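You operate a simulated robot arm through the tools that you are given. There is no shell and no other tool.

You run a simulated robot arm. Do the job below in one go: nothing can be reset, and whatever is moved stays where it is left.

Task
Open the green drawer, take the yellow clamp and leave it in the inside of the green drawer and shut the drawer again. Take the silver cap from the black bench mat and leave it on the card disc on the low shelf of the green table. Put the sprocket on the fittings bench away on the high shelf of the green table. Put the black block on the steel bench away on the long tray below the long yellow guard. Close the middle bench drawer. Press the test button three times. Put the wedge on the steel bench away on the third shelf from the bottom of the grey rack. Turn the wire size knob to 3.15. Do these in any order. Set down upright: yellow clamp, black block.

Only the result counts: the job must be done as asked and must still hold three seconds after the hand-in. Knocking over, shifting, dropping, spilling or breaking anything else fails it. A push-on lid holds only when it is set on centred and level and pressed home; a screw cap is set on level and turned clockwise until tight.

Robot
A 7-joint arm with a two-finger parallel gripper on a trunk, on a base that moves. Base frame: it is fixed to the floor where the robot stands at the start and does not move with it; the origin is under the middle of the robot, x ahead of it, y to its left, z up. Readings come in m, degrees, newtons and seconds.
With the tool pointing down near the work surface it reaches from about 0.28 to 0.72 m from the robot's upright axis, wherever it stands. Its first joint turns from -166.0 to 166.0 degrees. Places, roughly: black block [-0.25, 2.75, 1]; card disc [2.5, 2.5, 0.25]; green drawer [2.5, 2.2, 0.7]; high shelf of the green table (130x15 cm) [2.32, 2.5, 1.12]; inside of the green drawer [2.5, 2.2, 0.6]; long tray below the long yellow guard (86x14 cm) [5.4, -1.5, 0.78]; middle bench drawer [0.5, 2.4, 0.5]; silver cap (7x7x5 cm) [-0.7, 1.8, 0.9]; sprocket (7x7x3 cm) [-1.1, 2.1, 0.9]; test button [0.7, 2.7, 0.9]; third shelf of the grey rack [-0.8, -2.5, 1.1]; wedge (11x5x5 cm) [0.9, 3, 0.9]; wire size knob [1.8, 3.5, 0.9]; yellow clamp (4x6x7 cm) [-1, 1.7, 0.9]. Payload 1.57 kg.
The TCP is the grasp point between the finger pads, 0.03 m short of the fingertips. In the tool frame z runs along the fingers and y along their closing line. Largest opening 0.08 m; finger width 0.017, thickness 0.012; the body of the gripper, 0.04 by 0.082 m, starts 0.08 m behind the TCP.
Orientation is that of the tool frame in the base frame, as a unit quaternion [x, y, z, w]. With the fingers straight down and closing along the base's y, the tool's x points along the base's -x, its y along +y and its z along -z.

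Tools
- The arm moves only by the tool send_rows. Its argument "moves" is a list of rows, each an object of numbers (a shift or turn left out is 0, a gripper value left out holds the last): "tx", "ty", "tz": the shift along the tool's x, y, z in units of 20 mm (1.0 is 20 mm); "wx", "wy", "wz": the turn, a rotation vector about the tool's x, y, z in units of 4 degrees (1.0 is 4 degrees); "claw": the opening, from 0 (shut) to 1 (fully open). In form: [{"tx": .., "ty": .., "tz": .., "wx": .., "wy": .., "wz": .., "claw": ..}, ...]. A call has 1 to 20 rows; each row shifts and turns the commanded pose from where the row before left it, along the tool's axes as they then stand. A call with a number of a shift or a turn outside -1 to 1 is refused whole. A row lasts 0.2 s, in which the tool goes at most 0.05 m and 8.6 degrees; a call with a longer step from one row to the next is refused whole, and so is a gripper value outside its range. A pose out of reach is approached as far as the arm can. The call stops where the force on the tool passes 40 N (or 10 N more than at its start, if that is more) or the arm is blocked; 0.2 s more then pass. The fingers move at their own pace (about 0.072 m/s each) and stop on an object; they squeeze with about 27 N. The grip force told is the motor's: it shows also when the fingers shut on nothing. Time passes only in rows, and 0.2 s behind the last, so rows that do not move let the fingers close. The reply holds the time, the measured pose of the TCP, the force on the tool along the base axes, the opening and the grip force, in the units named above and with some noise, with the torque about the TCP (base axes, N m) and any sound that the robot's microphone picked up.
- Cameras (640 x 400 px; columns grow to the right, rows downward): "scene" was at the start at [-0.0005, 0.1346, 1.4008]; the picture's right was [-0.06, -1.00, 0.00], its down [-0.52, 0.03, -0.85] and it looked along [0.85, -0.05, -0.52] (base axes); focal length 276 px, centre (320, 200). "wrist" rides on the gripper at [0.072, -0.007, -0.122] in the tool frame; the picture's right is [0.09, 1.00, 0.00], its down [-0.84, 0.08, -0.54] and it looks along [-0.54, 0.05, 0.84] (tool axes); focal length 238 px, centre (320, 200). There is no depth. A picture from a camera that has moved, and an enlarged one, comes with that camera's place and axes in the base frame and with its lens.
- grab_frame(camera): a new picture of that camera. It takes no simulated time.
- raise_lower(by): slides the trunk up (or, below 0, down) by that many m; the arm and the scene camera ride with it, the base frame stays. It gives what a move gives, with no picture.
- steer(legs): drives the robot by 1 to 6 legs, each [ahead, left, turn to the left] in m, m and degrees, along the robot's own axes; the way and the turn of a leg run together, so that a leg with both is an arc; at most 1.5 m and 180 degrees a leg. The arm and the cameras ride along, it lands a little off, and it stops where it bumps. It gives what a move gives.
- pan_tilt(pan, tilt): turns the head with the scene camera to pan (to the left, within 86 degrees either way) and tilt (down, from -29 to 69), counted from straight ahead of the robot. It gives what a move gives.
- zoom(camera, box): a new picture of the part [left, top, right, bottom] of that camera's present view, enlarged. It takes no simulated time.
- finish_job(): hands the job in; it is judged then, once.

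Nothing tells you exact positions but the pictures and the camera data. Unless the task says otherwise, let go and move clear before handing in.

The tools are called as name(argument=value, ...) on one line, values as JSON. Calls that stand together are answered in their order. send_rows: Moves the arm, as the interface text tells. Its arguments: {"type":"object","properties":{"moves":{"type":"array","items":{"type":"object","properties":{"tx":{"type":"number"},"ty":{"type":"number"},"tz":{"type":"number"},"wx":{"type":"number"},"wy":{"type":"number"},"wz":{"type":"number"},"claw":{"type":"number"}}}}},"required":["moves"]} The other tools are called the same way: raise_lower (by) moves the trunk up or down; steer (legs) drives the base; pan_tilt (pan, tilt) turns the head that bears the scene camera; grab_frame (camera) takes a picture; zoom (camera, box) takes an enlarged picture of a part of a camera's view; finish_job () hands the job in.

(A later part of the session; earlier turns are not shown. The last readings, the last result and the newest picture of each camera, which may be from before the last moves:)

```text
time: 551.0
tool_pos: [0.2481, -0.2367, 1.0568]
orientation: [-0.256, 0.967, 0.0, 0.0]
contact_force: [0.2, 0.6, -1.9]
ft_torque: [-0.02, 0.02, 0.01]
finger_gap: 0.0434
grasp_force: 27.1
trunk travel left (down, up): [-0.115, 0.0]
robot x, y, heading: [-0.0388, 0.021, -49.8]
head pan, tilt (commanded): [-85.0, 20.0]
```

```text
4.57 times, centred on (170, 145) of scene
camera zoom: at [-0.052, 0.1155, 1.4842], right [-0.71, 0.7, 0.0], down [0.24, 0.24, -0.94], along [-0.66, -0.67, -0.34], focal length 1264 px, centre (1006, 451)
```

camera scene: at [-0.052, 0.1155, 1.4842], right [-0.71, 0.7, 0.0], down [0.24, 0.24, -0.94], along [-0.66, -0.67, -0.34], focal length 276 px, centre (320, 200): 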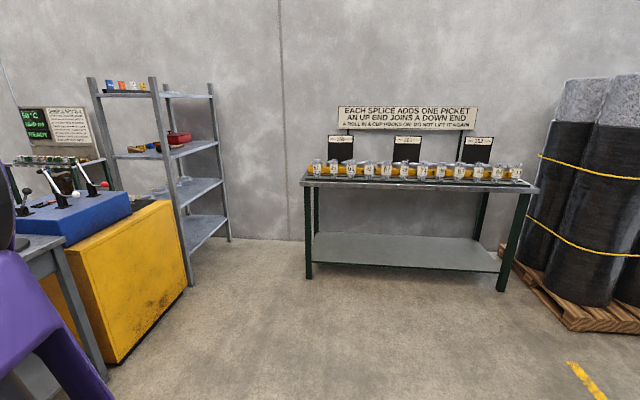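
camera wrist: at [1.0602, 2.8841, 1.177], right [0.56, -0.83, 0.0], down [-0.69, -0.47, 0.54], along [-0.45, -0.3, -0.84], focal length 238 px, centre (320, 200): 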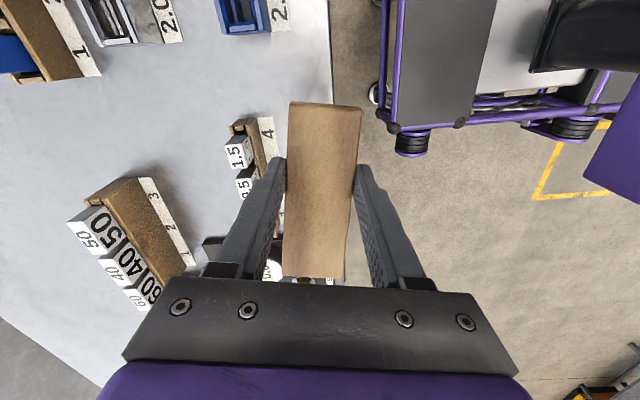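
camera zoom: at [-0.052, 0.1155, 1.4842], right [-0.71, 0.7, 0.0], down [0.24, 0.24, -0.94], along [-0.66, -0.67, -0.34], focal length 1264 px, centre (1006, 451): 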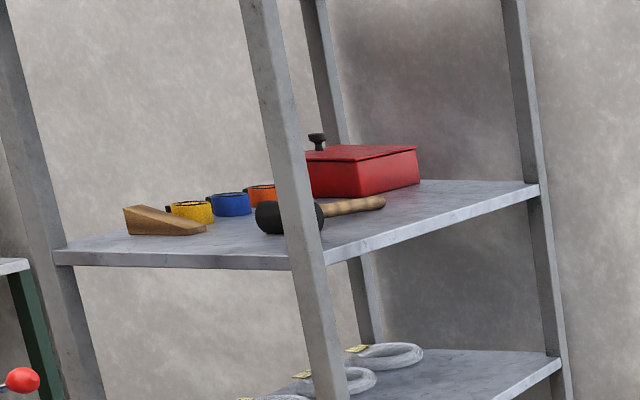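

The third shelf (z ≈ 1.08) has tapes, a mallet, another wedge and a red box; its front right part looks free. The rack stands in a nook, so I'll enter with the rack on my left.

steer(legs=[[0, 0, -90.6], [1.0, 0.75, 0]])

pan_tilt(pan=45, tilt=20)

grab_frame(camera="scene")

```text
time: 562.5
tool_pos: [-0.5996, -1.4675, 1.0557]
orientation: [0.514, 0.858, 0.0, -0.001]
contact_force: [0.3, -0.4, -0.9]
ft_torque: [0.04, 0.0, -0.02]
finger_gap: 0.0432
grasp_force: 26.5
trunk travel left (down, up): [-0.115, 0.0]
robot x, y, heading: [-0.3311, -1.1901, -141.5]
head pan, tilt (commanded): [-85.0, 20.0]
```

```text
time: 564.7
tool_pos: [-0.5984, -1.4671, 1.0545]
orientation: [0.514, 0.858, 0.004, 0.0]
contact_force: [-0.9, 0.0, -0.7]
ft_torque: [0.03, 0.03, -0.01]
finger_gap: 0.0432
grasp_force: 27.9
trunk travel left (down, up): [-0.115, 0.0]
robot x, y, heading: [-0.3313, -1.1948, -141.5]
head pan, tilt (commanded): [45.0, 20.0]
```

```text
taken
camera scene: at [-0.2276, -1.3206, 1.4849], right [-0.82, 0.57, 0.0], down [0.19, 0.28, -0.94], along [-0.54, -0.77, -0.34], focal length 276 px, centre (320, 200)
```

scene: 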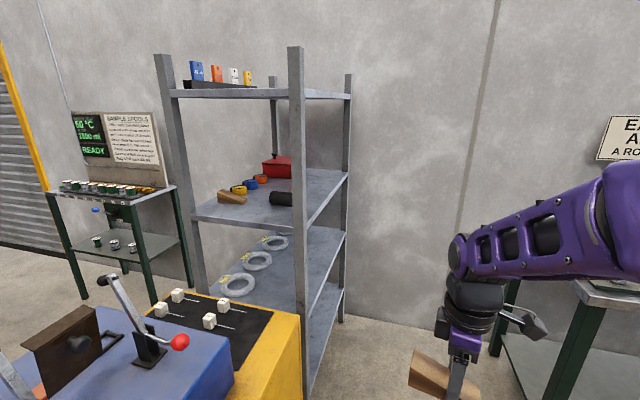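

The shelf's front-right area looks empty. I'll advance into the nook and look again.

steer(legs=[[0.6, 0.03, 1.1]])

pan_tilt(pan=50, tilt=25)

grab_frame(camera="scene")

```text
time: 568.0
tool_pos: [-1.0398, -1.862, 1.0543]
orientation: [0.513, 0.858, 0.002, 0.0]
contact_force: [-0.3, 0.6, -0.7]
ft_torque: [0.02, 0.03, -0.01]
finger_gap: 0.0432
grasp_force: 27.1
trunk travel left (down, up): [-0.115, 0.0]
robot x, y, heading: [-0.7732, -1.5835, -141.2]
head pan, tilt (commanded): [45.0, 20.0]
```

```text
time: 568.7
tool_pos: [-1.0399, -1.8614, 1.0542]
orientation: [0.514, 0.858, 0.004, 0.002]
contact_force: [0.5, -0.9, -0.5]
ft_torque: [0.04, -0.03, -0.02]
finger_gap: 0.0431
grasp_force: 27.2
trunk travel left (down, up): [-0.115, 0.0]
robot x, y, heading: [-0.7709, -1.5827, -141.1]
head pan, tilt (commanded): [50.0, 25.0]
```

```text
taken
camera scene: at [-0.6684, -1.7142, 1.4836], right [-0.83, 0.56, 0.0], down [0.2, 0.29, -0.94], along [-0.53, -0.77, -0.35], focal length 276 px, centre (320, 200)
```

scene: 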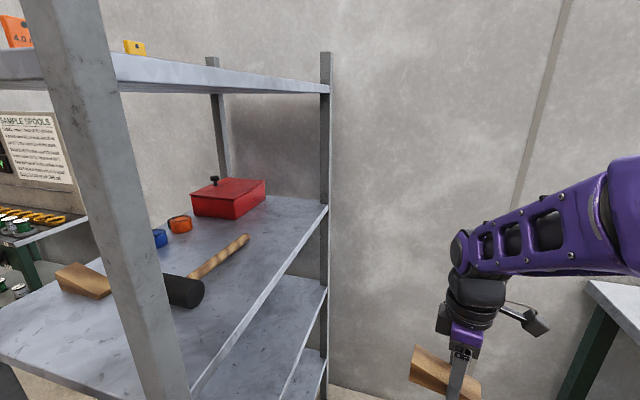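

I can see the shelf well: mallet and red box at the back, free space around (-1.045, -2.533). I'll raise the wedge to 1.2 m and drive alongside.

send_rows(moves=[{"tz": -0.9}, {"tz": -0.9}, {"tz": -0.9}, {"tz": -0.9}, {"tz": -0.9}, {"tz": -0.9}, {"tz": -0.9}, {"tz": -0.9}, {}])

steer(legs=[[0.49, 0.085, 0.5]])

grab_frame(camera="scene")

grab_frame(camera="wrist")

```text
time: 570.7
tool_pos: [-1.0416, -1.8618, 1.1938]
orientation: [0.513, 0.858, 0.009, 0.004]
contact_force: [0.1, -0.2, -1.1]
ft_torque: [0.04, -0.04, -0.01]
finger_gap: 0.0431
grasp_force: 26.9
trunk travel left (down, up): [-0.115, 0.0]
robot x, y, heading: [-0.7715, -1.5866, -141.1]
head pan, tilt (commanded): [50.0, 25.0]
```

```text
time: 573.6
tool_pos: [-1.3652, -2.2416, 1.1954]
orientation: [0.512, 0.859, 0.008, 0.003]
contact_force: [0.3, -0.5, -0.8]
ft_torque: [0.03, 0.04, 0.01]
finger_gap: 0.0431
grasp_force: 27.2
trunk travel left (down, up): [-0.115, 0.0]
robot x, y, heading: [-1.1024, -1.9623, -140.7]
head pan, tilt (commanded): [50.0, 25.0]
```

```text
taken
camera scene: at [-1.0171, -2.0656, 1.4773], right [-0.57, 0.82, 0.0], down [0.34, 0.23, -0.91], along [-0.75, -0.52, -0.41], focal length 276 px, centre (320, 200)
```

scene: 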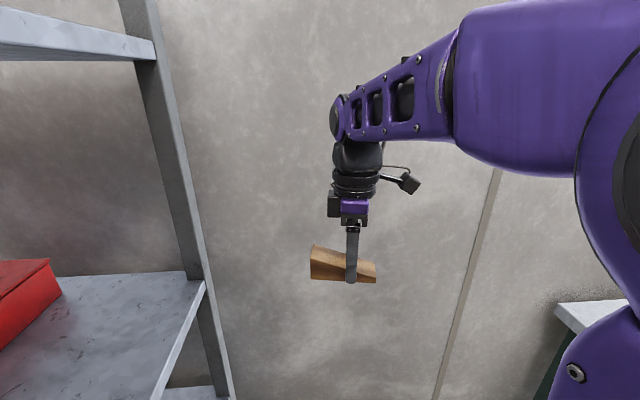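

```text
taken
camera wrist: at [-1.4062, -2.1819, 1.3168], right [0.83, 0.56, 0.02], down [0.46, -0.7, 0.54], along [0.31, -0.44, -0.84], focal length 238 px, centre (320, 200)
```

wrist: 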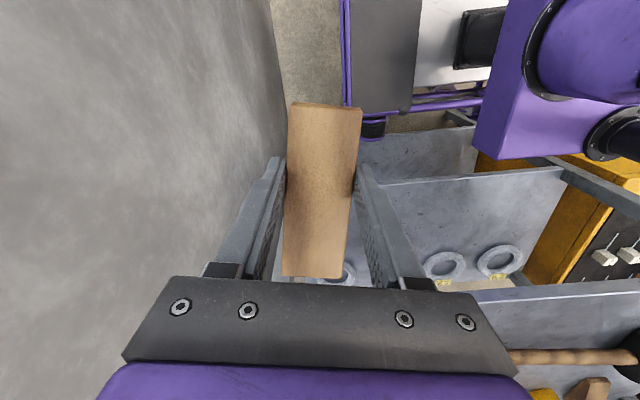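

The wedge is at the rack's front, over free space in line with the open spot. I'll move it in under the top shelf, lowering to keep clearance above and below.

send_rows(moves=[{"tx": -0.929, "ty": 0.325, "tz": 0.375}, {"tx": -0.929, "ty": 0.325, "tz": 0.375}, {"tx": -0.929, "ty": 0.325, "tz": 0.375}, {"tx": -0.929, "ty": 0.325, "tz": 0.375}, {"tx": -0.929, "ty": 0.325, "tz": 0.375}, {"tx": -0.929, "ty": 0.325, "tz": 0.375}, {"tx": -0.929, "ty": 0.325}, {"tx": -0.929, "ty": 0.325}, {"tx": -0.929, "ty": 0.325}, {"tx": -0.929, "ty": 0.325}])

pan_tilt(pan=70, tilt=25)

grab_frame(camera="scene")

grab_frame(camera="wrist")

```text
time: 575.8
tool_pos: [-1.219, -2.3723, 1.1498]
orientation: [0.511, 0.86, 0.008, 0.003]
contact_force: [-1.0, 0.3, -1.5]
ft_torque: [0.01, -0.01, 0.0]
finger_gap: 0.0433
grasp_force: 26.8
trunk travel left (down, up): [-0.115, 0.0]
robot x, y, heading: [-1.0953, -1.9599, -140.5]
head pan, tilt (commanded): [50.0, 25.0]
```

```text
time: 576.6
tool_pos: [-1.2196, -2.372, 1.1491]
orientation: [0.511, 0.859, 0.009, 0.003]
contact_force: [-0.1, 0.8, -0.6]
ft_torque: [0.0, 0.03, 0.03]
finger_gap: 0.0431
grasp_force: 27.6
trunk travel left (down, up): [-0.115, 0.0]
robot x, y, heading: [-1.0975, -1.9606, -140.8]
head pan, tilt (commanded): [70.0, 25.0]
```

```text
taken
camera scene: at [-0.9959, -2.0876, 1.4773], right [-0.8, 0.59, 0.0], down [0.24, 0.33, -0.91], along [-0.54, -0.73, -0.41], focal length 276 px, centre (320, 200)
```

scene: 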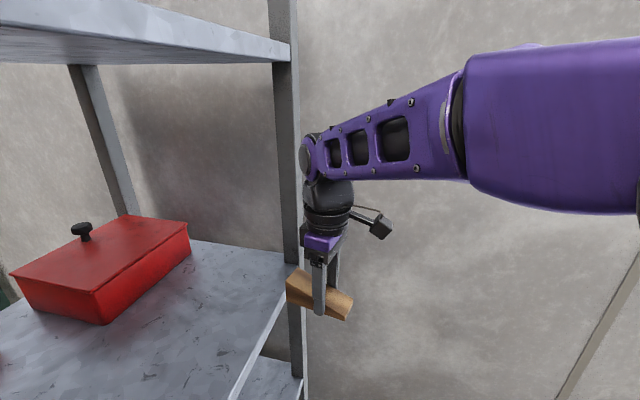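

```text
taken
camera wrist: at [-1.2602, -2.3136, 1.2705], right [0.83, 0.56, 0.02], down [0.46, -0.71, 0.54], along [0.31, -0.44, -0.84], focal length 238 px, centre (320, 200)
```

wrist: 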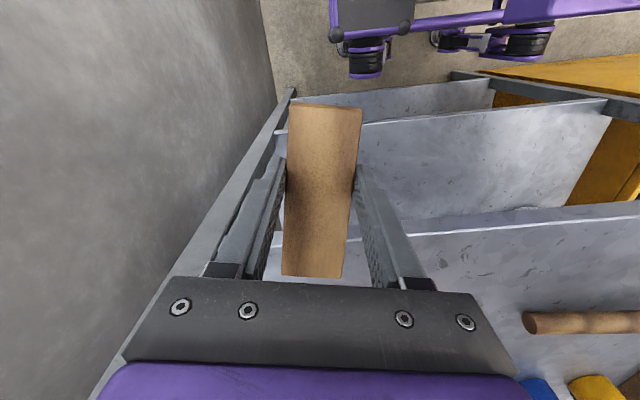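

The wedge is clear of the right-hand post by several centimetres and moving away from it. I'll continue to the spot.

send_rows(moves=[{"tx": -0.9, "ty": 0.4}, {"tx": -0.9, "ty": 0.4}, {"tx": -0.9, "ty": 0.4}, {"tx": -0.929, "ty": 0.325}, {"tx": -0.929, "ty": 0.325}, {"tx": -0.929, "ty": 0.325}])

grab_frame(camera="scene")

grab_frame(camera="wrist")

```text
time: 578.0
tool_pos: [-1.1267, -2.4481, 1.1528]
orientation: [0.511, 0.86, 0.006, 0.003]
contact_force: [0.9, 0.6, -1.2]
ft_torque: [0.01, 0.02, 0.01]
finger_gap: 0.0433
grasp_force: 27.0
trunk travel left (down, up): [-0.115, 0.0]
robot x, y, heading: [-1.0974, -1.9582, -140.8]
head pan, tilt (commanded): [70.0, 25.0]
```

```text
taken
camera scene: at [-0.9133, -2.1012, 1.476], right [-0.95, -0.3, 0.0], down [-0.13, 0.4, -0.91], along [0.27, -0.86, -0.42], focal length 276 px, centre (320, 200)
```

scene: 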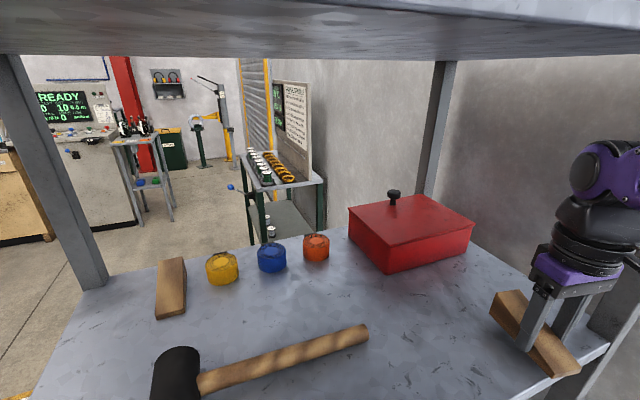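

```text
taken
camera wrist: at [-1.1677, -2.3888, 1.2744], right [0.83, 0.56, 0.01], down [0.46, -0.7, 0.54], along [0.31, -0.44, -0.84], focal length 238 px, centre (320, 200)
```

wrist: 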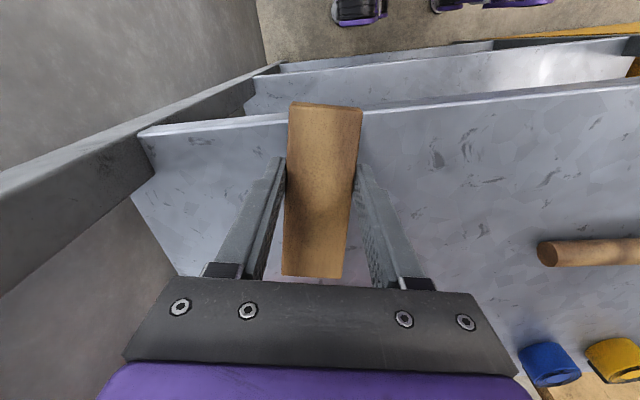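

The wedge is entering above the shelf's front edge; the free spot lies straight ahead of it. Moving the last 12 cm.

send_rows(moves=[{"tx": -0.934, "ty": 0.345}, {"tx": -0.934, "ty": 0.345}, {"tx": -0.934, "ty": 0.345}, {"tx": -0.934, "ty": 0.345}, {"tx": -0.934, "ty": 0.345}, {"tx": -0.934, "ty": 0.345}, {}])

grab_frame(camera="scene")

grab_frame(camera="wrist")

```text
time: 579.6
tool_pos: [-1.0392, -2.5279, 1.1517]
orientation: [0.513, 0.859, 0.007, 0.003]
contact_force: [-0.6, -0.7, -1.2]
ft_torque: [0.01, -0.01, 0.0]
finger_gap: 0.0433
grasp_force: 27.4
trunk travel left (down, up): [-0.115, 0.0]
robot x, y, heading: [-1.0975, -1.957, -140.7]
head pan, tilt (commanded): [70.0, 25.0]
```

```text
taken
camera scene: at [-0.9107, -2.1005, 1.4761], right [-0.94, -0.33, 0.0], down [-0.14, 0.4, -0.91], along [0.3, -0.86, -0.42], focal length 276 px, centre (320, 200)
```

scene: 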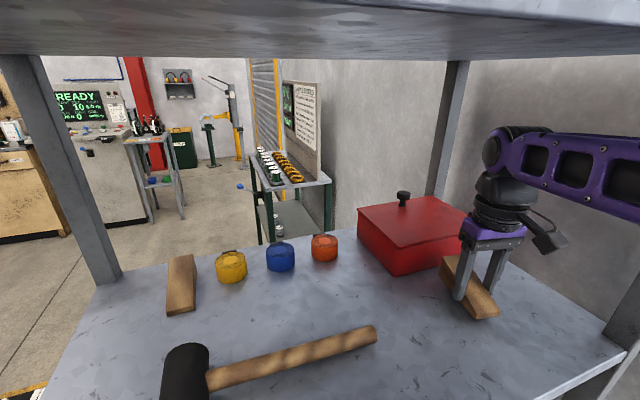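

```text
taken
camera wrist: at [-1.0792, -2.4697, 1.2722], right [0.83, 0.56, 0.02], down [0.46, -0.7, 0.54], along [0.31, -0.44, -0.84], focal length 238 px, centre (320, 200)
```

wrist: 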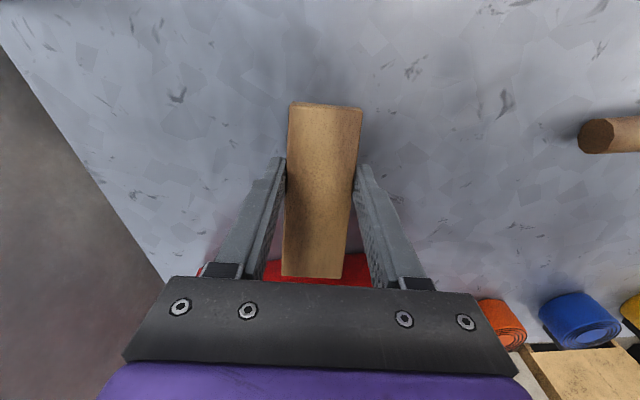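

The wedge is over the free spot, several centimetres in front of the red box. Lowering slowly until it touches.

send_rows(moves=[{"tz": 0.4}, {"tz": 0.4}, {"tz": 0.3}, {}])

send_rows(moves=[{"tz": 0.2}, {"tz": 0.2}, {}])

```text
time: 580.6
tool_pos: [-1.0384, -2.5273, 1.1319]
orientation: [0.512, 0.859, 0.005, 0.005]
contact_force: [-0.8, -1.5, 29.2]
ft_torque: [-0.25, 0.35, 0.02]
finger_gap: 0.044
grasp_force: 26.8
trunk travel left (down, up): [-0.115, 0.0]
robot x, y, heading: [-1.0979, -1.9593, -141.1]
head pan, tilt (commanded): [70.0, 25.0]
```

```text
time: 581.1
tool_pos: [-1.039, -2.5283, 1.1313]
orientation: [0.512, 0.859, 0.002, 0.005]
contact_force: [0.1, 4.2, 12.1]
ft_torque: [0.47, 0.38, -0.1]
finger_gap: 0.0433
grasp_force: 26.8
trunk travel left (down, up): [-0.115, 0.0]
robot x, y, heading: [-1.1011, -1.9612, -140.8]
head pan, tilt (commanded): [70.0, 25.0]
stopped in row 2: the force on the tool passed its limit at 43 N (the readings are from after the stop); the commanded pose is now the measured one
```

The wedge is on the shelf (contact at 1.132). I'll open the fingers and rise a little, then check.

send_rows(moves=[{"tz": -0.05}, {"claw": 0.8}, {"claw": 0.8}, {"claw": 0.8}, {}, {"tz": -0.3}, {"tz": -0.5}, {"tz": -0.5}, {"tz": -0.5}])

grab_frame(camera="scene")

grab_frame(camera="wrist")

```text
time: 583.1
tool_pos: [-1.0389, -2.5298, 1.1642]
orientation: [0.511, 0.859, 0.004, 0.004]
contact_force: [0.1, -0.2, 0.1]
ft_torque: [0.0, -0.01, 0.0]
finger_gap: 0.0638
grasp_force: 0.1
trunk travel left (down, up): [-0.115, 0.0]
robot x, y, heading: [-1.0986, -1.9613, -140.7]
head pan, tilt (commanded): [70.0, 25.0]
```

```text
taken
camera scene: at [-0.9108, -2.1004, 1.4761], right [-0.94, -0.33, 0.0], down [-0.14, 0.4, -0.91], along [0.3, -0.86, -0.42], focal length 276 px, centre (320, 200)
```

scene: 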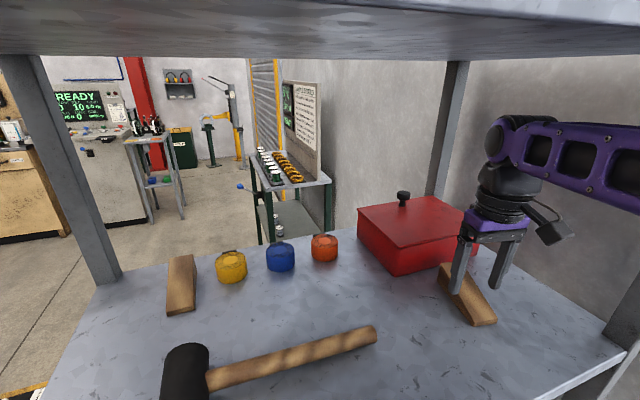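

```text
taken
camera wrist: at [-1.0793, -2.4699, 1.2859], right [0.83, 0.56, 0.01], down [0.46, -0.7, 0.55], along [0.31, -0.45, -0.84], focal length 238 px, centre (320, 200)
```

wrist: 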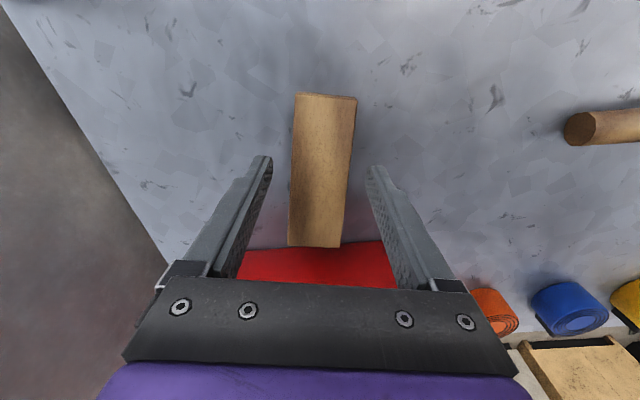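

The wedge rests on the third shelf. I'll raise a little more and withdraw the tool from the rack the way it came.

send_rows(moves=[{"tz": -0.6}, {"tz": -0.6}, {"tz": -0.3}, {"tx": 0.934, "ty": -0.345}, {"tx": 0.934, "ty": -0.345}, {"tx": 0.934, "ty": -0.345}, {"tx": 0.934, "ty": -0.345}, {"tx": 0.934, "ty": -0.345}, {"tx": 0.934, "ty": -0.345}, {"tx": 0.929, "ty": -0.325}, {"tx": 0.929, "ty": -0.325}, {"tx": 0.929, "ty": -0.325}, {"tx": 0.9, "ty": -0.4}, {"tx": 0.9, "ty": -0.4}, {"tx": 0.9, "ty": -0.4}, {"tx": 0.929, "ty": -0.325}, {"tx": 0.929, "ty": -0.325}, {"tx": 0.929, "ty": -0.325}, {"tx": 0.929, "ty": -0.325}])

pan_tilt(pan=30, tilt=25)

grab_frame(camera="scene")

```text
time: 587.1
tool_pos: [-1.2774, -2.3227, 1.1923]
orientation: [0.511, 0.86, 0.004, 0.004]
contact_force: [-0.3, 0.5, -0.2]
ft_torque: [0.0, 0.01, 0.01]
finger_gap: 0.064
grasp_force: 0.0
trunk travel left (down, up): [-0.115, 0.0]
robot x, y, heading: [-1.0973, -1.9634, -140.7]
head pan, tilt (commanded): [70.0, 25.0]
```

```text
time: 588.2
tool_pos: [-1.2773, -2.3222, 1.1918]
orientation: [0.512, 0.859, 0.004, 0.005]
contact_force: [0.3, -0.3, -0.4]
ft_torque: [0.0, 0.0, 0.04]
finger_gap: 0.0641
grasp_force: 0.0
trunk travel left (down, up): [-0.115, 0.0]
robot x, y, heading: [-1.1007, -1.9631, -140.9]
head pan, tilt (commanded): [30.0, 25.0]
```

```text
taken
camera scene: at [-0.9266, -2.1045, 1.4767], right [-0.99, -0.16, 0.0], down [-0.07, 0.41, -0.91], along [0.14, -0.9, -0.42], focal length 276 px, centre (320, 200)
```

scene: 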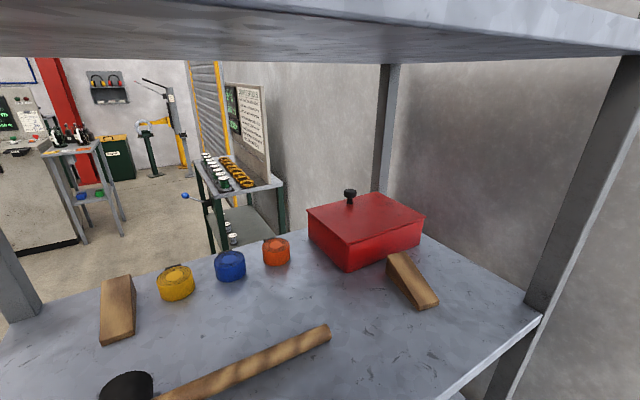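

The wedge is settled on the shelf and the hand is clear. Next comes the silver cap: I'll back out of the nook, cross the open floor and turn round toward the fittings bench.

steer(legs=[[-1.2, 0, 0], [0, -1.2, 0], [0, 0, 90], [0, 0, 90]])

steer(legs=[[0.9, 0.5, 0], [0.3, 0.35, 0]])

```text
time: 613.4
tool_pos: [-0.7341, 0.0751, 1.1935]
orientation: [0.852, -0.524, -0.005, 0.004]
contact_force: [-0.1, -0.2, -0.6]
ft_torque: [-0.01, 0.05, -0.01]
finger_gap: 0.0637
grasp_force: 0.0
trunk travel left (down, up): [-0.115, 0.0]
robot x, y, heading: [-0.924, -0.2855, 37.5]
head pan, tilt (commanded): [30.0, 25.0]
```

```text
time: 622.3
tool_pos: [-0.3103, 1.4939, 1.1933]
orientation: [0.855, -0.518, -0.004, 0.005]
contact_force: [0.5, -0.1, -0.7]
ft_torque: [0.0, 0.02, -0.02]
finger_gap: 0.0641
grasp_force: 0.1
trunk travel left (down, up): [-0.115, 0.0]
robot x, y, heading: [-0.4926, 1.1344, 38.3]
head pan, tilt (commanded): [30.0, 25.0]
```

I'm in front of the fittings bench. I'll lower the trunk to its middle and look at the silver cap.

raise_lower(by=-0.08)

send_rows(moves=[{"tx": -0.5, "wz": 0.5}, {"tx": -1, "wz": 0.5}, {"tx": -1, "wz": 0.5}, {"tx": -1, "wz": 0.5}, {"tx": -1, "wz": 0.5}, {"tx": -1, "wz": 0.5}, {"tx": -1, "wz": 0.5}, {"tx": -0.5}])

pan_tilt(pan=75, tilt=40)

grab_frame(camera="scene")

grab_frame(camera="wrist")

```text
time: 623.5
tool_pos: [-0.309, 1.4933, 1.1124]
orientation: [0.855, -0.518, -0.005, 0.004]
contact_force: [0.2, 0.4, 0.2]
ft_torque: [0.03, 0.01, -0.01]
finger_gap: 0.0637
grasp_force: 0.1
trunk travel left (down, up): [-0.035, 0.08]
robot x, y, heading: [-0.4955, 1.1364, 38.2]
head pan, tilt (commanded): [30.0, 25.0]
```

```text
time: 625.3
tool_pos: [-0.3605, 1.6232, 1.1129]
orientation: [0.786, -0.619, -0.004, 0.005]
contact_force: [-0.2, -0.2, 0.6]
ft_torque: [0.02, 0.0, -0.02]
finger_gap: 0.0641
grasp_force: 0.1
trunk travel left (down, up): [-0.035, 0.08]
robot x, y, heading: [-0.4934, 1.1325, 38.3]
head pan, tilt (commanded): [30.0, 25.0]
```

```text
time: 626.4
tool_pos: [-0.3593, 1.6233, 1.1116]
orientation: [0.786, -0.618, -0.004, 0.005]
contact_force: [0.6, 0.0, -0.5]
ft_torque: [-0.03, -0.02, -0.01]
finger_gap: 0.0639
grasp_force: 0.1
trunk travel left (down, up): [-0.035, 0.08]
robot x, y, heading: [-0.4976, 1.1352, 38.2]
head pan, tilt (commanded): [75.0, 40.0]
```

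```text
taken
camera scene: at [-0.6856, 1.2664, 1.3728], right [0.92, 0.4, 0.0], down [0.25, -0.59, -0.77], along [-0.3, 0.7, -0.64], focal length 276 px, centre (320, 200)
```

scene: 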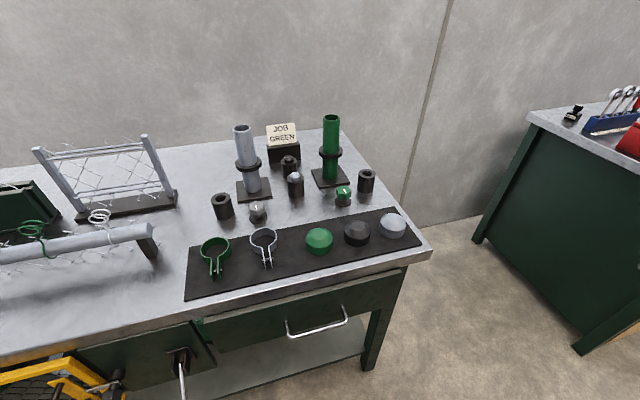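

```text
taken
camera wrist: at [-0.3342, 1.5541, 1.2337], right [-0.95, -0.32, 0.01], down [-0.27, 0.8, 0.54], along [-0.19, 0.51, -0.84], focal length 238 px, centre (320, 200)
```

wrist: 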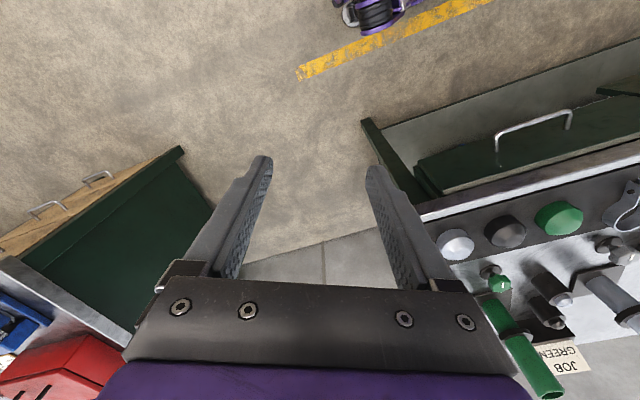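

The silver cap's centre is at about (-0.707, 1.774). I'll orient the tool tilted 45° (so it can later reach under the table), open it, and move to a point 10 cm short of the cap.

send_rows(moves=[{"wz": 0.72, "claw": 1}, {"wz": 0.72}, {"wz": 0.72}, {"wy": -1}, {"wy": -1}, {"wy": -1}, {"wy": -1}, {"wy": -1}, {"wy": -1}, {"wy": -1}, {"wy": -1}, {"wy": -1}, {"wy": -1}, {"wy": -1}, {"wy": -0.25}, {}])

send_rows(moves=[{"tx": 0.099, "ty": 0.98, "tz": 0.519}, {"tx": 0.099, "ty": 0.98, "tz": 0.519}, {"tx": 0.099, "ty": 0.98, "tz": 0.519}, {"tx": 0.099, "ty": 0.98, "tz": 0.519}, {"tx": 0.099, "ty": 0.98, "tz": 0.519}, {"tx": 0.099, "ty": 0.98, "tz": 0.519}, {"tx": 0.099, "ty": 0.98, "tz": 0.519}, {"tx": 0.099, "ty": 0.98, "tz": 0.519}, {"tx": 0.099, "ty": 0.98, "tz": 0.519}, {"tx": 0.099, "ty": 0.98, "tz": 0.519}, {"tx": 0.099, "ty": 0.98, "tz": 0.519}, {"tx": 0.099, "ty": 0.98, "tz": 0.519}, {"tx": 0.099, "ty": 0.98, "tz": 0.519}, {"tx": 0.099, "ty": 0.98, "tz": 0.519}])

grab_frame(camera="wrist")

grab_frame(camera="scene")

```text
time: 629.8
tool_pos: [-0.36, 1.6241, 1.1129]
orientation: [0.679, -0.627, -0.285, -0.253]
contact_force: [-0.4, -0.1, 0.3]
ft_torque: [-0.04, 0.01, -0.03]
finger_gap: 0.0801
grasp_force: 0.1
trunk travel left (down, up): [-0.035, 0.08]
robot x, y, heading: [-0.4945, 1.1363, 38.0]
head pan, tilt (commanded): [75.0, 40.0]
```

```text
time: 632.8
tool_pos: [-0.6339, 1.6844, 1.013]
orientation: [0.668, -0.629, -0.298, -0.264]
contact_force: [-0.3, 0.8, 0.5]
ft_torque: [-0.04, -0.01, -0.02]
finger_gap: 0.0799
grasp_force: 0.1
trunk travel left (down, up): [-0.035, 0.08]
robot x, y, heading: [-0.492, 1.1342, 38.3]
head pan, tilt (commanded): [75.0, 40.0]
```

```text
taken
camera wrist: at [-0.6163, 1.5472, 1.0428], right [-0.99, -0.13, -0.04], down [-0.07, 0.17, 0.98], along [-0.12, 0.98, -0.18], focal length 238 px, centre (320, 200)
```

wrist: 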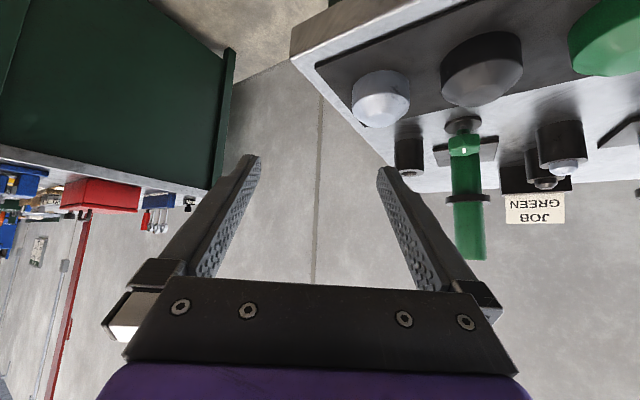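

```text
taken
camera scene: at [-0.7105, 1.2537, 1.3798], right [0.75, 0.67, 0.0], down [0.39, -0.43, -0.82], along [-0.54, 0.61, -0.58], focal length 276 px, centre (320, 200)
```

scene: 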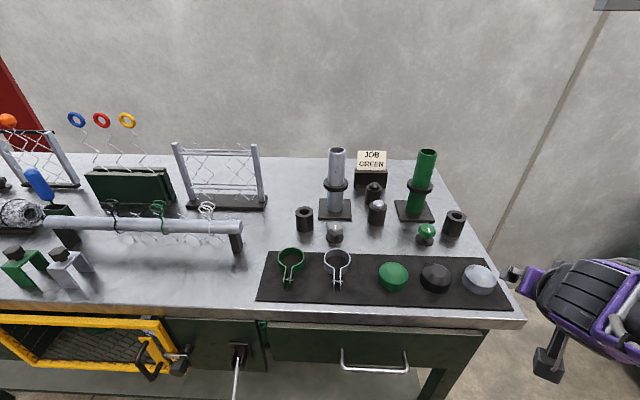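

The raised elbow is nudging the head at this angle, so I'll shift the base back 15 cm and 8 cm closer, putting the cap more ahead of me.

steer(legs=[[-0.15, 0.08, 0]])

pan_tilt(pan=80, tilt=40)

grab_frame(camera="scene")

grab_frame(camera="wrist")

```text
time: 634.3
tool_pos: [-0.8121, 1.6489, 1.0085]
orientation: [0.674, -0.624, -0.298, -0.26]
contact_force: [-0.2, 0.3, 0.4]
ft_torque: [0.01, -0.05, 0.01]
finger_gap: 0.0803
grasp_force: 0.1
trunk travel left (down, up): [-0.035, 0.08]
robot x, y, heading: [-0.6652, 1.1022, 38.3]
head pan, tilt (commanded): [75.0, 40.0]
```

```text
time: 634.9
tool_pos: [-0.8106, 1.6502, 1.0102]
orientation: [0.674, -0.624, -0.298, -0.26]
contact_force: [0.5, -0.2, 0.0]
ft_torque: [0.03, 0.02, -0.01]
finger_gap: 0.0799
grasp_force: 0.0
trunk travel left (down, up): [-0.035, 0.08]
robot x, y, heading: [-0.6627, 1.1001, 38.4]
head pan, tilt (commanded): [80.0, 40.0]
```

```text
taken
camera scene: at [-0.8783, 1.2226, 1.3819], right [0.75, 0.66, 0.0], down [0.37, -0.42, -0.83], along [-0.55, 0.62, -0.56], focal length 276 px, centre (320, 200)
```

scene: 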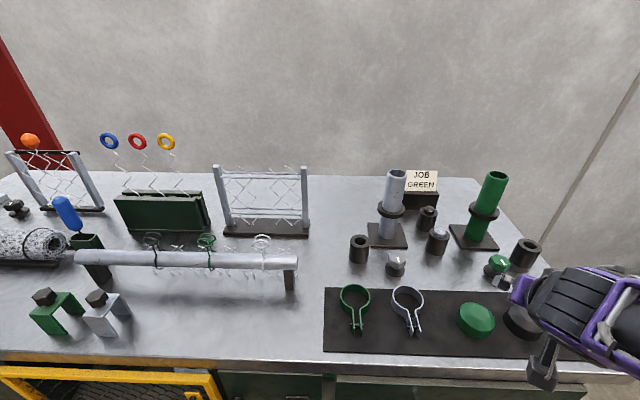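

```text
taken
camera wrist: at [-0.7897, 1.5126, 1.041], right [-0.99, -0.15, -0.05], down [-0.07, 0.18, 0.98], along [-0.14, 0.97, -0.18], focal length 238 px, centre (320, 200)
```

wrist: 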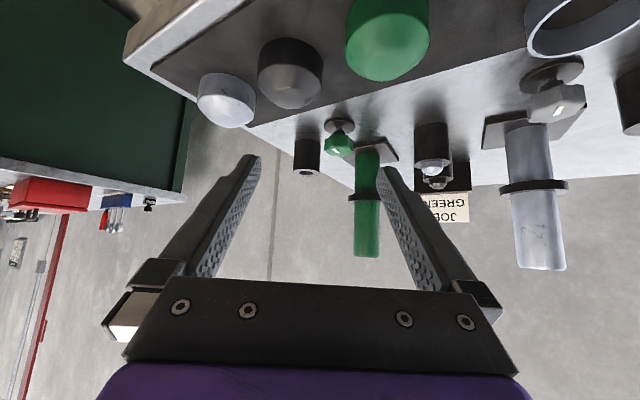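

The base is better placed now. I'll move the tool to 10 cm short of the cap and check the alignment.

send_rows(moves=[{"tx": 0.093, "ty": -0.972, "tz": 0.47}, {"tx": 0.093, "ty": -0.972, "tz": 0.47}, {"tx": 0.093, "ty": -0.972, "tz": 0.47}, {"tx": 0.093, "ty": -0.972, "tz": 0.47}, {"tx": 0.093, "ty": -0.972, "tz": 0.47}, {"tx": 0.093, "ty": -0.972, "tz": 0.47}, {}])

grab_frame(camera="wrist")

grab_frame(camera="scene")

```text
time: 636.5
tool_pos: [-0.7005, 1.6918, 0.957]
orientation: [0.675, -0.623, -0.298, -0.259]
contact_force: [0.1, 0.0, 0.1]
ft_torque: [-0.02, -0.03, -0.02]
finger_gap: 0.0802
grasp_force: 0.2
trunk travel left (down, up): [-0.035, 0.08]
robot x, y, heading: [-0.6634, 1.1017, 38.3]
head pan, tilt (commanded): [80.0, 40.0]
```

```text
taken
camera wrist: at [-0.6801, 1.5551, 0.9882], right [-0.99, -0.15, -0.05], down [-0.07, 0.18, 0.98], along [-0.14, 0.97, -0.19], focal length 238 px, centre (320, 200)
```

wrist: 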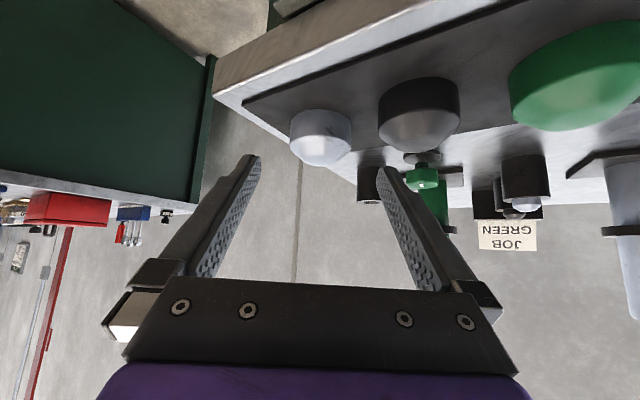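

```text
taken
camera scene: at [-0.8603, 1.2309, 1.3728], right [0.88, 0.48, 0.0], down [0.31, -0.56, -0.77], along [-0.37, 0.67, -0.64], focal length 276 px, centre (320, 200)
```

scene: 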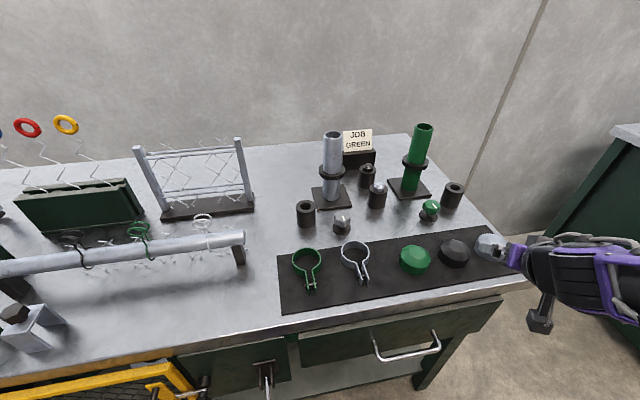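

The cap is centred between the fingers in the wrist view. I'll advance along the tool axis slowly.

send_rows(moves=[{"tz": 0.7}, {"tz": 0.7}, {"tz": 0.7}, {"tz": 0.7}, {"tz": 0.5}, {}])

grab_frame(camera="wrist")

zoom(camera="scene", box=[420, 200, 560, 290])

```text
time: 637.9
tool_pos: [-0.7051, 1.7398, 0.9132]
orientation: [0.676, -0.623, -0.298, -0.259]
contact_force: [0.4, -0.7, -0.4]
ft_torque: [0.06, -0.01, -0.03]
finger_gap: 0.0799
grasp_force: 0.2
trunk travel left (down, up): [-0.035, 0.08]
robot x, y, heading: [-0.6631, 1.1044, 38.8]
head pan, tilt (commanded): [80.0, 40.0]
```

```text
taken
camera wrist: at [-0.6847, 1.6039, 0.9446], right [-0.99, -0.15, -0.05], down [-0.07, 0.18, 0.98], along [-0.14, 0.97, -0.19], focal length 238 px, centre (320, 200)
```

wrist: 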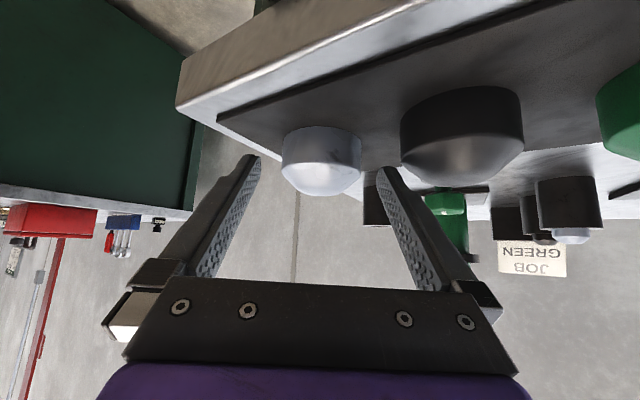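

```text
4.44 times, centred on (490, 245) of scene
camera zoom: at [-0.8604, 1.2308, 1.3728], right [0.88, 0.48, 0.0], down [0.31, -0.56, -0.77], along [-0.37, 0.67, -0.64], focal length 1229 px, centre (-436, 0)
```

zoom: 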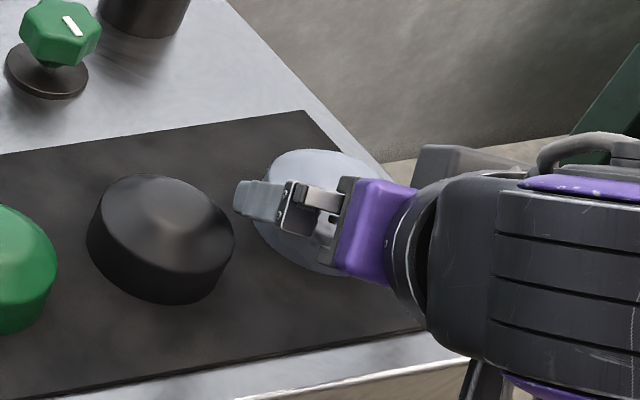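

The fingers are on both sides of the cap, clear of the dark one. Advancing the last 3 cm.

send_rows(moves=[{"tz": 0.4}, {"tz": 0.4}, {"tz": 0.4}, {"tz": 0.3}, {}])

grab_frame(camera="wrist")

```text
time: 639.1
tool_pos: [-0.7079, 1.7624, 0.8946]
orientation: [0.675, -0.623, -0.298, -0.26]
contact_force: [1.2, -1.6, 7.5]
ft_torque: [-0.11, 0.4, 0.12]
finger_gap: 0.0793
grasp_force: 0.0
trunk travel left (down, up): [-0.035, 0.08]
robot x, y, heading: [-0.6618, 1.1045, 38.3]
head pan, tilt (commanded): [80.0, 40.0]
```

```text
taken
camera wrist: at [-0.6875, 1.6247, 0.9248], right [-0.99, -0.15, -0.05], down [-0.07, 0.18, 0.98], along [-0.14, 0.97, -0.18], focal length 238 px, centre (320, 200)
```

wrist: 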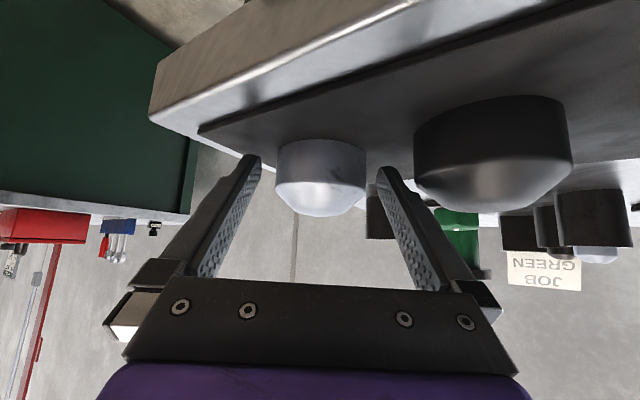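

Light contact with the mat; I'll back off 2 mm and close on the cap.

send_rows(moves=[{"tz": -0.1}, {}, {"claw": 0}, {"claw": 0}, {"claw": 0}, {"claw": 0}, {}])

send_rows(moves=[{"tx": -0.106, "tz": -0.106}, {"tx": -0.106, "tz": -0.106}, {"tx": -0.14, "tz": -0.14}, {"tx": -0.14, "tz": -0.14}, {}])

grab_frame(camera="wrist")

```text
time: 640.7
tool_pos: [-0.7089, 1.7605, 0.8951]
orientation: [0.676, -0.622, -0.298, -0.258]
contact_force: [-4.3, -1.1, 7.4]
ft_torque: [0.09, 0.1, 0.05]
finger_gap: 0.0652
grasp_force: 27.1
trunk travel left (down, up): [-0.035, 0.08]
robot x, y, heading: [-0.6629, 1.1013, 38.5]
head pan, tilt (commanded): [80.0, 40.0]
```

```text
time: 641.9
tool_pos: [-0.7079, 1.7603, 0.9087]
orientation: [0.676, -0.622, -0.298, -0.258]
contact_force: [0.0, 0.3, 0.0]
ft_torque: [-0.02, -0.03, 0.04]
finger_gap: 0.0652
grasp_force: 26.4
trunk travel left (down, up): [-0.035, 0.08]
robot x, y, heading: [-0.6607, 1.1032, 38.4]
head pan, tilt (commanded): [80.0, 40.0]
```

```text
taken
camera wrist: at [-0.6869, 1.623, 0.9388], right [-0.99, -0.15, -0.05], down [-0.07, 0.18, 0.98], along [-0.14, 0.97, -0.19], focal length 238 px, centre (320, 200)
```

wrist: 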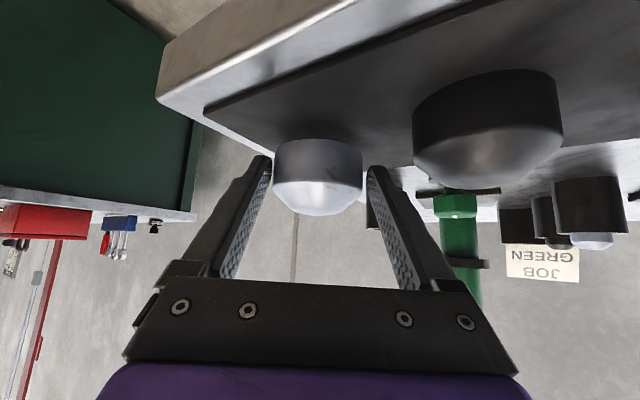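

The cap is held (65 mm). I'll lift it and back the base away from the bench.

send_rows(moves=[{"tx": -0.3, "tz": -0.29}, {"tx": -0.5, "tz": -0.48}, {"tx": -0.7, "tz": -0.66}, {"tx": -0.7, "tz": -0.66}, {"tx": -0.7, "tz": -0.66}, {"tx": -0.7, "tz": -0.66}, {"tx": -0.7, "tz": -0.66}, {"tx": -0.5, "tz": -0.48}, {}])

grab_frame(camera="wrist")

steer(legs=[[0.05, -0.5, 0]])

grab_frame(camera="scene")

```text
time: 643.9
tool_pos: [-0.7058, 1.7592, 1.0429]
orientation: [0.675, -0.622, -0.299, -0.259]
contact_force: [0.1, -0.2, -0.6]
ft_torque: [0.0, 0.02, 0.01]
finger_gap: 0.0648
grasp_force: 27.1
trunk travel left (down, up): [-0.035, 0.08]
robot x, y, heading: [-0.6605, 1.1067, 38.5]
head pan, tilt (commanded): [80.0, 40.0]
```

```text
taken
camera wrist: at [-0.6842, 1.6227, 1.0724], right [-0.99, -0.15, -0.05], down [-0.07, 0.18, 0.98], along [-0.14, 0.97, -0.19], focal length 238 px, centre (320, 200)
```

wrist: 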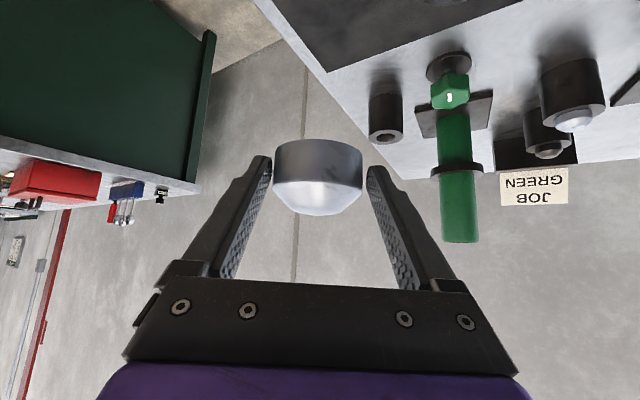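

```text
time: 649.2
tool_pos: [-0.362, 1.4032, 1.0421]
orientation: [0.679, -0.619, -0.3, -0.257]
contact_force: [0.2, -0.1, -1.0]
ft_torque: [-0.06, 0.02, 0.0]
finger_gap: 0.0647
grasp_force: 27.3
trunk travel left (down, up): [-0.035, 0.08]
robot x, y, heading: [-0.3104, 0.747, 39.2]
head pan, tilt (commanded): [80.0, 40.0]
```

```text
taken
camera scene: at [-0.5118, 0.8727, 1.3728], right [0.87, 0.49, 0.0], down [0.31, -0.56, -0.77], along [-0.37, 0.67, -0.64], focal length 276 px, centre (320, 200)
```

scene: 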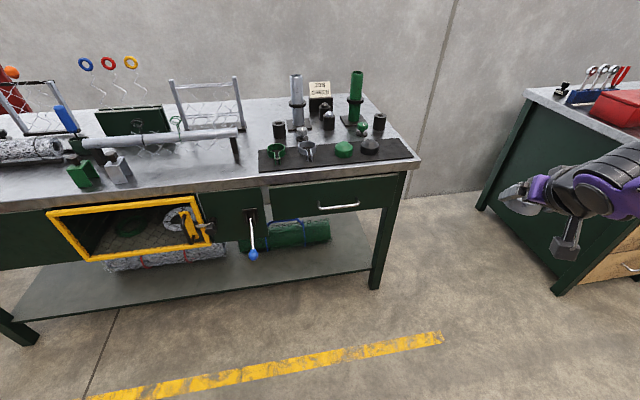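

The cap is held level. I'll swing the arm round to the front, keeping the tilt, for the drive into the aisle.

send_rows(moves=[{"tx": 0.375, "ty": -0.826, "tz": -0.397, "wx": 0.342, "wy": -0.01, "wz": 0.324}, {"tx": 0.356, "ty": -0.843, "tz": -0.377, "wx": 0.342, "wy": -0.01, "wz": 0.324}, {"tx": 0.337, "ty": -0.86, "tz": -0.356, "wx": 0.342, "wy": -0.01, "wz": 0.324}, {"tx": 0.317, "ty": -0.876, "tz": -0.335, "wx": 0.342, "wy": -0.01, "wz": 0.324}, {"tx": 0.298, "ty": -0.89, "tz": -0.315, "wx": 0.342, "wy": -0.01, "wz": 0.324}, {"tx": 0.278, "ty": -0.904, "tz": -0.294, "wx": 0.342, "wy": -0.01, "wz": 0.324}, {"tx": 0.257, "ty": -0.917, "tz": -0.272, "wx": 0.342, "wy": -0.01, "wz": 0.324}, {"tx": 0.236, "ty": -0.929, "tz": -0.249, "wx": 0.342, "wy": -0.01, "wz": 0.324}, {"tx": 0.215, "ty": -0.939, "tz": -0.227, "wx": 0.342, "wy": -0.01, "wz": 0.324}, {"tx": 0.193, "ty": -0.949, "tz": -0.204, "wx": 0.342, "wy": -0.01, "wz": 0.324}, {"tx": 0.173, "ty": -0.958, "tz": -0.182, "wx": 0.342, "wy": -0.01, "wz": 0.324}, {"tx": 0.151, "ty": -0.965, "tz": -0.159, "wx": 0.342, "wy": -0.01, "wz": 0.324}, {"tx": 0.129, "ty": -0.972, "tz": -0.136, "wx": 0.342, "wy": -0.01, "wz": 0.324}, {"tx": 0.106, "ty": -0.978, "tz": -0.112, "wx": 0.342, "wy": -0.01, "wz": 0.324}, {"tx": 0.084, "ty": -0.982, "tz": -0.089, "wx": 0.342, "wy": -0.01, "wz": 0.324}])

send_rows(moves=[{"tx": 0.062, "ty": -0.986, "tz": -0.065, "wx": 0.342, "wy": -0.01, "wz": 0.324}, {"tx": 0.039, "ty": -0.988, "tz": -0.041, "wx": 0.342, "wy": -0.01, "wz": 0.324}, {"tx": 0.018, "ty": -0.99, "tz": -0.019, "wx": 0.342, "wy": -0.01, "wz": 0.324}, {"tx": -0.005, "ty": -0.99, "tz": 0.005, "wx": 0.342, "wy": -0.01, "wz": 0.324}, {"tx": -0.027, "ty": -0.989, "tz": 0.029, "wx": 0.342, "wy": -0.01, "wz": 0.324}, {"tx": -0.05, "ty": -0.987, "tz": 0.053, "wx": 0.342, "wy": -0.01, "wz": 0.324}, {"tx": -0.072, "ty": -0.984, "tz": 0.076, "wx": 0.342, "wy": -0.01, "wz": 0.324}, {"tx": -0.095, "ty": -0.98, "tz": 0.1, "wx": 0.342, "wy": -0.01, "wz": 0.324}, {"tx": -0.117, "ty": -0.975, "tz": 0.124, "wx": 0.342, "wy": -0.01, "wz": 0.324}, {"tx": -0.138, "ty": -0.969, "tz": 0.146, "wx": 0.342, "wy": -0.01, "wz": 0.324}, {"tx": -0.16, "ty": -0.962, "tz": 0.169, "wx": 0.342, "wy": -0.01, "wz": 0.324}, {"tx": -0.182, "ty": -0.954, "tz": 0.192, "wx": 0.342, "wy": -0.01, "wz": 0.324}, {"tx": -0.203, "ty": -0.945, "tz": 0.215, "wx": 0.342, "wy": -0.01, "wz": 0.324}, {"tx": -0.225, "ty": -0.934, "tz": 0.238, "wx": 0.342, "wy": -0.01, "wz": 0.324}, {"tx": -0.246, "ty": -0.923, "tz": 0.26, "wx": 0.342, "wy": -0.01, "wz": 0.324}])

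grab_frame(camera="wrist")

```text
time: 652.4
tool_pos: [-0.0988, 1.2658, 1.037]
orientation: [-0.507, 0.766, 0.228, 0.323]
contact_force: [0.3, 0.0, -0.5]
ft_torque: [0.01, -0.01, 0.01]
finger_gap: 0.0648
grasp_force: 27.5
trunk travel left (down, up): [-0.035, 0.08]
robot x, y, heading: [-0.3113, 0.7458, 39.0]
head pan, tilt (commanded): [80.0, 40.0]
```

```text
time: 655.6
tool_pos: [0.1638, 1.1271, 1.0305]
orientation: [-0.304, 0.868, 0.142, 0.368]
contact_force: [0.1, 0.3, -0.1]
ft_torque: [-0.03, 0.01, -0.01]
finger_gap: 0.0645
grasp_force: 27.3
trunk travel left (down, up): [-0.035, 0.08]
robot x, y, heading: [-0.3156, 0.7468, 39.4]
head pan, tilt (commanded): [80.0, 40.0]
```

```text
taken
camera wrist: at [0.0623, 1.0335, 1.0605], right [-0.68, 0.73, -0.05], down [0.11, 0.16, 0.98], along [0.73, 0.66, -0.19], focal length 238 px, centre (320, 200)
```

wrist: 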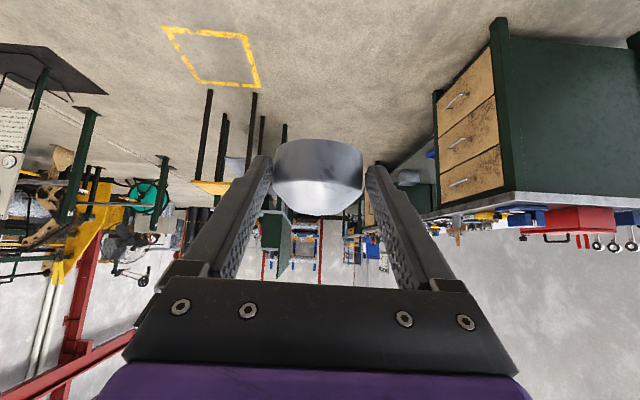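

I'll drive into the aisle, then look for the card disc under the table.

steer(legs=[[1.2, 0.25, 0.2], [1.1, 0.08, 0]])

pan_tilt(pan=-25, tilt=35)

grab_frame(camera="scene")

```text
time: 667.1
tool_pos: [1.7731, 2.816, 1.0306]
orientation: [-0.297, 0.869, 0.138, 0.371]
contact_force: [0.1, -0.3, -1.4]
ft_torque: [-0.02, 0.04, 0.01]
finger_gap: 0.064
grasp_force: 27.0
trunk travel left (down, up): [-0.035, 0.08]
robot x, y, heading: [1.2934, 2.4439, 38.1]
head pan, tilt (commanded): [80.0, 40.0]
```

```text
time: 668.9
tool_pos: [1.7712, 2.8162, 1.0301]
orientation: [-0.296, 0.87, 0.138, 0.369]
contact_force: [-0.5, -0.4, -0.5]
ft_torque: [0.01, 0.08, 0.01]
finger_gap: 0.064
grasp_force: 27.4
trunk travel left (down, up): [-0.035, 0.08]
robot x, y, heading: [1.2932, 2.4471, 38.2]
head pan, tilt (commanded): [-25.0, 35.0]
```

```text
taken
camera scene: at [1.2184, 2.5195, 1.3804], right [0.23, -0.97, 0.0], down [-0.56, -0.13, -0.82], along [0.8, 0.19, -0.57], focal length 276 px, centre (320, 200)
```

scene: 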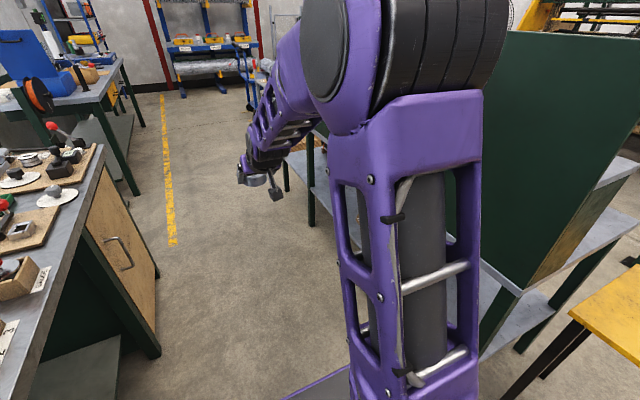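

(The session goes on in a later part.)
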